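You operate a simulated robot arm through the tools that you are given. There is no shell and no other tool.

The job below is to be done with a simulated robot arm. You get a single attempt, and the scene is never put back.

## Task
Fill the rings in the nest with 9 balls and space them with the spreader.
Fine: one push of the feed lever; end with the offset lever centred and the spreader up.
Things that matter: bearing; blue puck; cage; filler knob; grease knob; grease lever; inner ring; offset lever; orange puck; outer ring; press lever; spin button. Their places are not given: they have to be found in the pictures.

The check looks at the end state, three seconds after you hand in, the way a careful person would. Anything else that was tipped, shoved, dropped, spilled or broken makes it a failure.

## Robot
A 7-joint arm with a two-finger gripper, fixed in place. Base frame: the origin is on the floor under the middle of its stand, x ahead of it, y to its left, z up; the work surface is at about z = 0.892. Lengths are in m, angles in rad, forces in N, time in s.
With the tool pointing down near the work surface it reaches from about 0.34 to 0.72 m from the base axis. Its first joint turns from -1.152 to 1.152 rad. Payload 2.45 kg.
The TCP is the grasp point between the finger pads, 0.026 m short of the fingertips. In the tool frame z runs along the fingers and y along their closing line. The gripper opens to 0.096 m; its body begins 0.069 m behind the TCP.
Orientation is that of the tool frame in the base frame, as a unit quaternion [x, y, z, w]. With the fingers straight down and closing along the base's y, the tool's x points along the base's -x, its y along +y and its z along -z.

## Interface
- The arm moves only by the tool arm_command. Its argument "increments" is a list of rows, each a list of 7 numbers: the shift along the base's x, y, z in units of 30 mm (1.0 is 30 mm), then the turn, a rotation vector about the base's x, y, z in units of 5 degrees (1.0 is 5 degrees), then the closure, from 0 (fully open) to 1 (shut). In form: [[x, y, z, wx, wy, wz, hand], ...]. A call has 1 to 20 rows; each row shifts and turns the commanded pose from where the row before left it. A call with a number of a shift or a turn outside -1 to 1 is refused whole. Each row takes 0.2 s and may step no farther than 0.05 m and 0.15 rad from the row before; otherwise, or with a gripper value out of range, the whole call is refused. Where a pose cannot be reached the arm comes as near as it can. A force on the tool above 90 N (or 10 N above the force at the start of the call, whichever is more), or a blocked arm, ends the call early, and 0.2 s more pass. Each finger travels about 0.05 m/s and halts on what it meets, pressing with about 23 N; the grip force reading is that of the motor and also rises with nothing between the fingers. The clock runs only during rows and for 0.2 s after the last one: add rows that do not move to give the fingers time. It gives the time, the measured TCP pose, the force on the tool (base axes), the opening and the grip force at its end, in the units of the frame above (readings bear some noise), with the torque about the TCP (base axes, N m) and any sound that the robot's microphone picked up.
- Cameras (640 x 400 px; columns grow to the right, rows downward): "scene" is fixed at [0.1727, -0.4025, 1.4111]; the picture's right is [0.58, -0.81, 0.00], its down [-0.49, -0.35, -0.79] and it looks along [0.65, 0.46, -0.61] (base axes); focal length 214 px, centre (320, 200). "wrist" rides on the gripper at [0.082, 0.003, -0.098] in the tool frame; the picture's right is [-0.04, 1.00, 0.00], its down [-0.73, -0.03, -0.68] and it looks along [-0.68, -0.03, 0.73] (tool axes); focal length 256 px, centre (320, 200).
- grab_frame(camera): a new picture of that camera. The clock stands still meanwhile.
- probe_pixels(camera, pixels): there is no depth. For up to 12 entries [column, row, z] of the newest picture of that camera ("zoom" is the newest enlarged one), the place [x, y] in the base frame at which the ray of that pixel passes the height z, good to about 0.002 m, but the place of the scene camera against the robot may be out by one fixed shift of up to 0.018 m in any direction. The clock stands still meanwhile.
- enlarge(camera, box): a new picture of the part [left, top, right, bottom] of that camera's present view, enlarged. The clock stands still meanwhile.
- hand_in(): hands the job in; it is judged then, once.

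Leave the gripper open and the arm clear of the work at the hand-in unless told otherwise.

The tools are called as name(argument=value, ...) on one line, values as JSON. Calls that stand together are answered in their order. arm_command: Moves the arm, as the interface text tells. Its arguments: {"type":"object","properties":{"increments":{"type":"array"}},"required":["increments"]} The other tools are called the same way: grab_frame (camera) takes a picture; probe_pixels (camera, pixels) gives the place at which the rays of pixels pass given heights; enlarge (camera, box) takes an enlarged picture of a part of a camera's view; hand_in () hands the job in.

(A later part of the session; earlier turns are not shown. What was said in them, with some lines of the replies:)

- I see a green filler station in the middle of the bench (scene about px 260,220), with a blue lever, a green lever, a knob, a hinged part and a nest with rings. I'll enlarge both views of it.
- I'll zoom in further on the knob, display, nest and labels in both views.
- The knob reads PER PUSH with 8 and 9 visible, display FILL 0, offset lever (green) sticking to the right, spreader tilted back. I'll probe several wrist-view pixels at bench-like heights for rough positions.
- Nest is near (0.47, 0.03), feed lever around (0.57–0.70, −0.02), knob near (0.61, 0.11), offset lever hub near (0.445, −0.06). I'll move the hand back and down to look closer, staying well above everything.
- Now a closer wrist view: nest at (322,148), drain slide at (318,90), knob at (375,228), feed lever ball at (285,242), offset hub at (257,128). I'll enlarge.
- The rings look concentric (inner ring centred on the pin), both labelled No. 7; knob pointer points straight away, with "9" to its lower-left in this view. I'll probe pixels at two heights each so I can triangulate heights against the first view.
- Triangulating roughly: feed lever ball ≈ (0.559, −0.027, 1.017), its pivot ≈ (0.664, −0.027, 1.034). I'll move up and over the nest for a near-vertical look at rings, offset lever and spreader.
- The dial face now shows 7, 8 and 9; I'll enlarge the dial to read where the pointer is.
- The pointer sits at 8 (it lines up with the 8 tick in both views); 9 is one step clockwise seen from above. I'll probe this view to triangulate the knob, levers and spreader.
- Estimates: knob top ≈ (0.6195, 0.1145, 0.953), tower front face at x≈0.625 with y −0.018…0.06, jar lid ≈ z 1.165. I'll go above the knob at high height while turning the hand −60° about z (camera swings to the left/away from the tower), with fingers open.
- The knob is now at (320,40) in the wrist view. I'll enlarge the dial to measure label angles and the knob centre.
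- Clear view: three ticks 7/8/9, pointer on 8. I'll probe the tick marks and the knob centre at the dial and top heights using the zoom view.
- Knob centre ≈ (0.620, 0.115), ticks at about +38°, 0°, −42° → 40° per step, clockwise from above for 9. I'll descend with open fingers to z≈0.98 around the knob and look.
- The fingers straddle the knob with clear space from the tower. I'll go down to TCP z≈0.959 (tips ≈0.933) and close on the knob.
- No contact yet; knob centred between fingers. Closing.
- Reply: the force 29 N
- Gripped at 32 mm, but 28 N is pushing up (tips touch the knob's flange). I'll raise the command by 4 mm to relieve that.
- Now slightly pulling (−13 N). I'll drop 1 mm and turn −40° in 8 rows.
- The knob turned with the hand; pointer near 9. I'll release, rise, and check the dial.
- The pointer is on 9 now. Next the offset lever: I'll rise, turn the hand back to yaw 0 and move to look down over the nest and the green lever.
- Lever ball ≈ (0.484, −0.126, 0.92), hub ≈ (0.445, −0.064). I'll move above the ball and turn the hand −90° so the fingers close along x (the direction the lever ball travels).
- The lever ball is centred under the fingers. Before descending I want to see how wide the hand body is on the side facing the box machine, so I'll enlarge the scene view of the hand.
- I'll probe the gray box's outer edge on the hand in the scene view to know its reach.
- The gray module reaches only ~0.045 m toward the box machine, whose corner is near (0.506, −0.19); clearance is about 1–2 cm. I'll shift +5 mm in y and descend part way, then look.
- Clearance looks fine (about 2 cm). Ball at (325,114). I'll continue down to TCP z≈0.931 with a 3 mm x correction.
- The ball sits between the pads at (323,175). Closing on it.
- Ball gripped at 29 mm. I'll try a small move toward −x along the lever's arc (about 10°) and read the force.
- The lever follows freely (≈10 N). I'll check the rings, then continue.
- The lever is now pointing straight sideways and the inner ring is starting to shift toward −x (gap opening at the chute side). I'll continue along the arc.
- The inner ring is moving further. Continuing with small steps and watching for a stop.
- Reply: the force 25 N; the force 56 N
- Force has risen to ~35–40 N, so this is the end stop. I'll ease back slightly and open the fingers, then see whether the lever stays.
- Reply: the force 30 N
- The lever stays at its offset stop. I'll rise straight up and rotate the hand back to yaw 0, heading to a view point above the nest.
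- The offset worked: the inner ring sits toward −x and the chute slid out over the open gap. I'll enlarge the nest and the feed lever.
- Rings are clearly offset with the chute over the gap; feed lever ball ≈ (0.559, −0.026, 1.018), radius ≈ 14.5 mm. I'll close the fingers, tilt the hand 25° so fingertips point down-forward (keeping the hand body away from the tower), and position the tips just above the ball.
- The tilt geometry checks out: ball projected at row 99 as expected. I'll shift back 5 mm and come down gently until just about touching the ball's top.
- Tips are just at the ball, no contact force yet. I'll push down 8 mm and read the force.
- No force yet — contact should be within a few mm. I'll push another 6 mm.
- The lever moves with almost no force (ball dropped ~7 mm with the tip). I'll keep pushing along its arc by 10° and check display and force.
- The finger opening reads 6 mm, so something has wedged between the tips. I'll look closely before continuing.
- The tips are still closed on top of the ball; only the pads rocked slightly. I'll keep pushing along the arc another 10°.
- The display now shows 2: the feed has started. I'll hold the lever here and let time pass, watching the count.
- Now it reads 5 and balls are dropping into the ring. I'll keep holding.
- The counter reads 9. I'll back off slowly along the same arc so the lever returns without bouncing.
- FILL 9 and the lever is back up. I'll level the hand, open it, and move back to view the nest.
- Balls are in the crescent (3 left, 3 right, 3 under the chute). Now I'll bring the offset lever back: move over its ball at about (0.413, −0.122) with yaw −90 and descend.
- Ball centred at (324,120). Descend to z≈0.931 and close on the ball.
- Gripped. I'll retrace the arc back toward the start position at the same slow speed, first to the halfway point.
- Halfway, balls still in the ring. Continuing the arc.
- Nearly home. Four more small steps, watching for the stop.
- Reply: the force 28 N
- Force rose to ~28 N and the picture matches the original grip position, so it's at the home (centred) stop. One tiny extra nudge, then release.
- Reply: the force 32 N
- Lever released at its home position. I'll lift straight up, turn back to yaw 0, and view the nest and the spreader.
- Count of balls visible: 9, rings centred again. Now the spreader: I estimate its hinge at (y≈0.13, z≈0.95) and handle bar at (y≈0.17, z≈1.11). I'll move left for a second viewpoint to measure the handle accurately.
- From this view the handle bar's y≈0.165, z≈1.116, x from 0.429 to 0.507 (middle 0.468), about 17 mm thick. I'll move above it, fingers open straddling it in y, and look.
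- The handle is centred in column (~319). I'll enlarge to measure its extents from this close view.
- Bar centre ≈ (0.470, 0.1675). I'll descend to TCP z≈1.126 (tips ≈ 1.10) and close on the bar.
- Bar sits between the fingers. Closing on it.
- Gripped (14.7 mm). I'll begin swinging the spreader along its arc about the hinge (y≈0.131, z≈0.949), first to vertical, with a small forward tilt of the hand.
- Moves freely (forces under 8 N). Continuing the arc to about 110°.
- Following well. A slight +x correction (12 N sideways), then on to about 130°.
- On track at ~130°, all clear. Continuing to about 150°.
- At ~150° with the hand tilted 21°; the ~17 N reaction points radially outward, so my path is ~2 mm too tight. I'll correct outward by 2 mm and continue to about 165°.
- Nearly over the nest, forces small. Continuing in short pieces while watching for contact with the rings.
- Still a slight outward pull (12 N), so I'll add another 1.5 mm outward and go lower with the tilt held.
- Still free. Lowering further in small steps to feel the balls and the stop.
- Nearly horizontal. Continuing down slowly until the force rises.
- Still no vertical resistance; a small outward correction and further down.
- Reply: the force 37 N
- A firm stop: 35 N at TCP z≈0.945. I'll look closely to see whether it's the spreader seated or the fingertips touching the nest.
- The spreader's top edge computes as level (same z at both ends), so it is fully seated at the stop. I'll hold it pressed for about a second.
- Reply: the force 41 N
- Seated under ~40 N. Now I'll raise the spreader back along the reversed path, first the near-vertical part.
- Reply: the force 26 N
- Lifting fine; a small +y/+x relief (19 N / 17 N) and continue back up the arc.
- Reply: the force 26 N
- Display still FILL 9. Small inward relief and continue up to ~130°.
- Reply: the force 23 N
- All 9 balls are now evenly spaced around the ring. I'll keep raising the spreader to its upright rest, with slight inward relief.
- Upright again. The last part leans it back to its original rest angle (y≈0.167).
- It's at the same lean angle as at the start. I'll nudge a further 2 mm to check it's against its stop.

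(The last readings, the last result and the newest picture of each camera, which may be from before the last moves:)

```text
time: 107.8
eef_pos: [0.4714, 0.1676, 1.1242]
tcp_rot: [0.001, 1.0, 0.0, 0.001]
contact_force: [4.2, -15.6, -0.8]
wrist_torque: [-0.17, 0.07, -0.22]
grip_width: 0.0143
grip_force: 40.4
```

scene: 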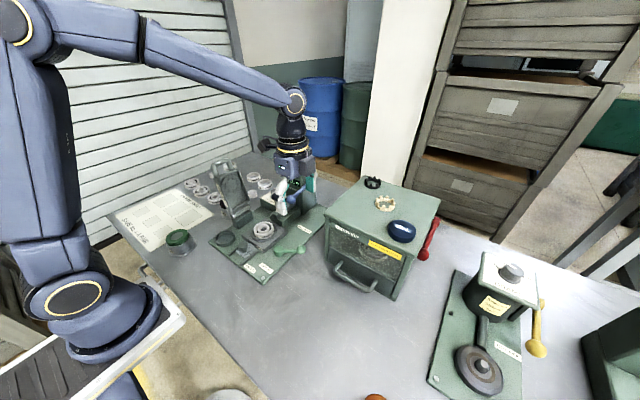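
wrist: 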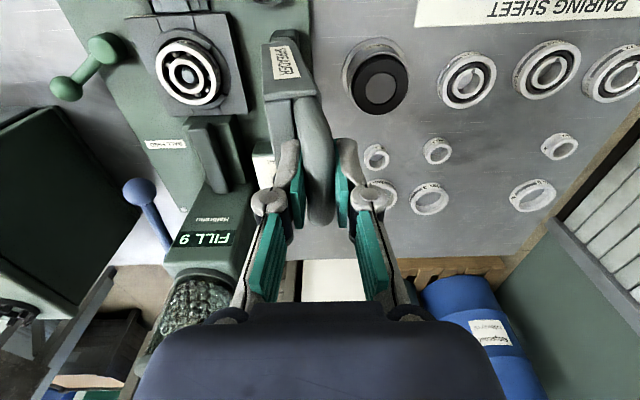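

Stop confirmed (−15.6 N). Easing off, opening the fingers and lifting straight up.

arm_command(increments=[[0, -0.05, 0.03, 0, 0, 0, 1], [0, 0, 0, 0, 0, 0, 0.6], [0, 0, 0, 0, 0, 0, 0.3], [0, 0, 0, 0, 0, 0, 0], [0, 0, 0, 0, 0, 0, 0], [0, 0, 0, 0, 0, 0, 0], [0, 0, 0.3, 0, 0, 0, 0], [0, 0, 0.6, 0, 0, 0, 0], [0, 0, 1, 0, 0, 0, 0], [0, 0, 1, 0, 0, 0, 0], [0, 0, 1, 0, 0, 0, 0], [0, 0, 0, 0, 0, 0, 0]])

grab_frame(camera="wrist")

enlarge(camera="scene", box=[190, 120, 310, 270])

```text
time: 110.4
eef_pos: [0.4728, 0.1695, 1.2419]
tcp_rot: [-0.001, 1.0, 0.002, 0.002]
contact_force: [0.6, -0.9, -0.1]
wrist_torque: [-0.04, 0.02, 0.01]
grip_width: 0.0958
grip_force: 0.0
```

```text
taken
```

wrist: 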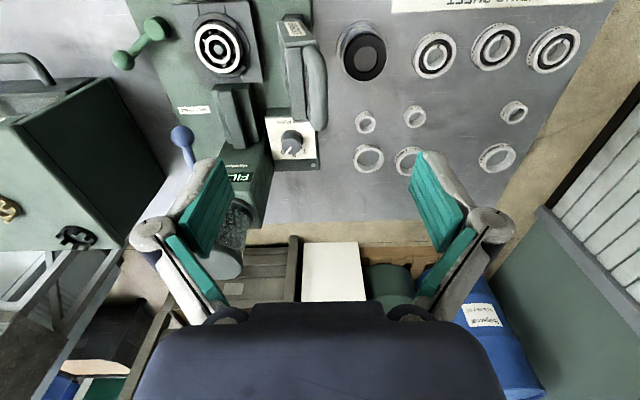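

```text
2.67 times, centred on (250, 195) of scene
```

zoom: 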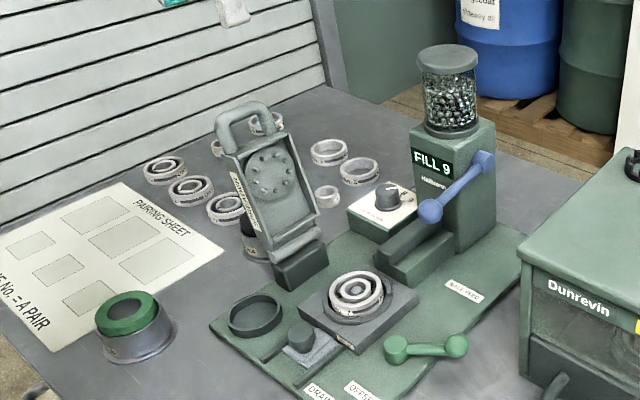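

Spreader stays up, display FILL 9. I'll move the arm back to the clear starting area and make a final inspection.

arm_command(increments=[[0, 0, 0.9, 0, 0, 0, 0], [-0.17, -0.5, 0.9, 0, 0, 0, 0], [-0.17, -0.7, 0.7, 0, 0, 0, 0], [-0.17, -0.75, 0.5, 0, 0, 0, 0], [-0.17, -0.75, 0.3, 0, 0, 0, 0], [-0.17, -0.75, 0.3, 0, 0, 0, 0], [-0.17, -0.75, 0, 0, 0, 0, 0], [-0.17, -0.75, 0, 0, 0, 0, 0], [0, 0, 0, 0, 0, 0, 0]])

grab_frame(camera="wrist")

grab_frame(camera="scene")

enlarge(camera="wrist", box=[300, 20, 420, 100])

enlarge(camera="scene", box=[205, 150, 325, 285])

```text
time: 112.4
eef_pos: [0.4345, 0.0194, 1.3496]
tcp_rot: [-0.001, 1.0, 0.002, 0.001]
contact_force: [0.1, -0.3, -0.1]
wrist_torque: [0.0, 0.02, 0.0]
grip_width: 0.0964
grip_force: 0.1
```

```text
taken
```

wrist: 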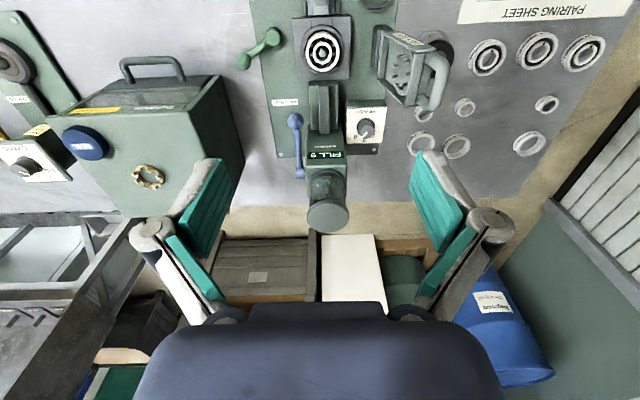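

```text
taken
```

scene: 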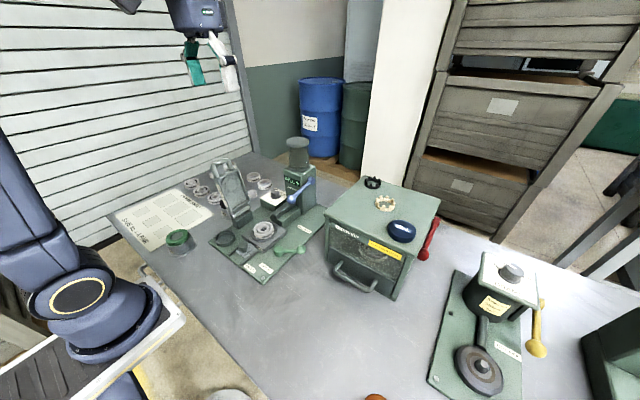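

```text
5.00 times, centred on (360, 60) of wrist
```

zoom: 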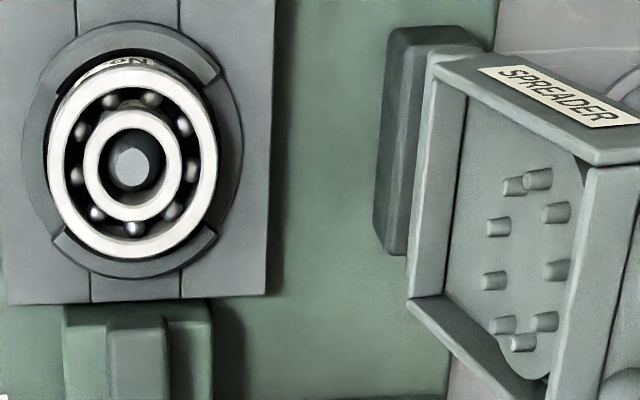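

```text
2.96 times, centred on (265, 218) of scene
```

zoom: 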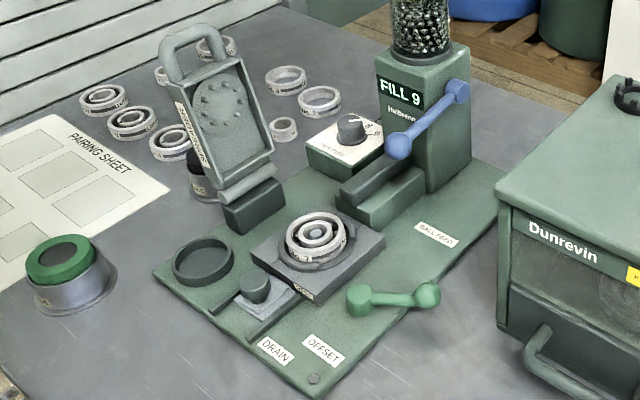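

Final check: 9 balls evenly spaced, rings concentric, offset lever at its centred home position, spreader up, feed lever up, FILL 9, nothing else disturbed, gripper open and clear. Handing in.

hand_in()

```text
The job is handed in.
```

The rings in the nest hold 9 balls, evenly spaced around the groove, and the job is handed in. I haven't been told the result of the check.

- **Filling:** I turned the PER PUSH knob from 8 to 9 and moved the offset lever to its offset stop. One push of the feed lever followed, and the display read FILL 9.
- **Spacing:** I returned the offset lever to its centred stop. I then lowered the spreader until it seated level on the nest and raised it back to its rest stop. The last close picture shows all 9 balls spread around the ring.
- **End state:** The offset lever is centred, the spreader and feed lever are up, and the gripper is open and clear of the work. In the final pictures nothing else on the bench looked moved.

The PER PUSH knob is still on 9.
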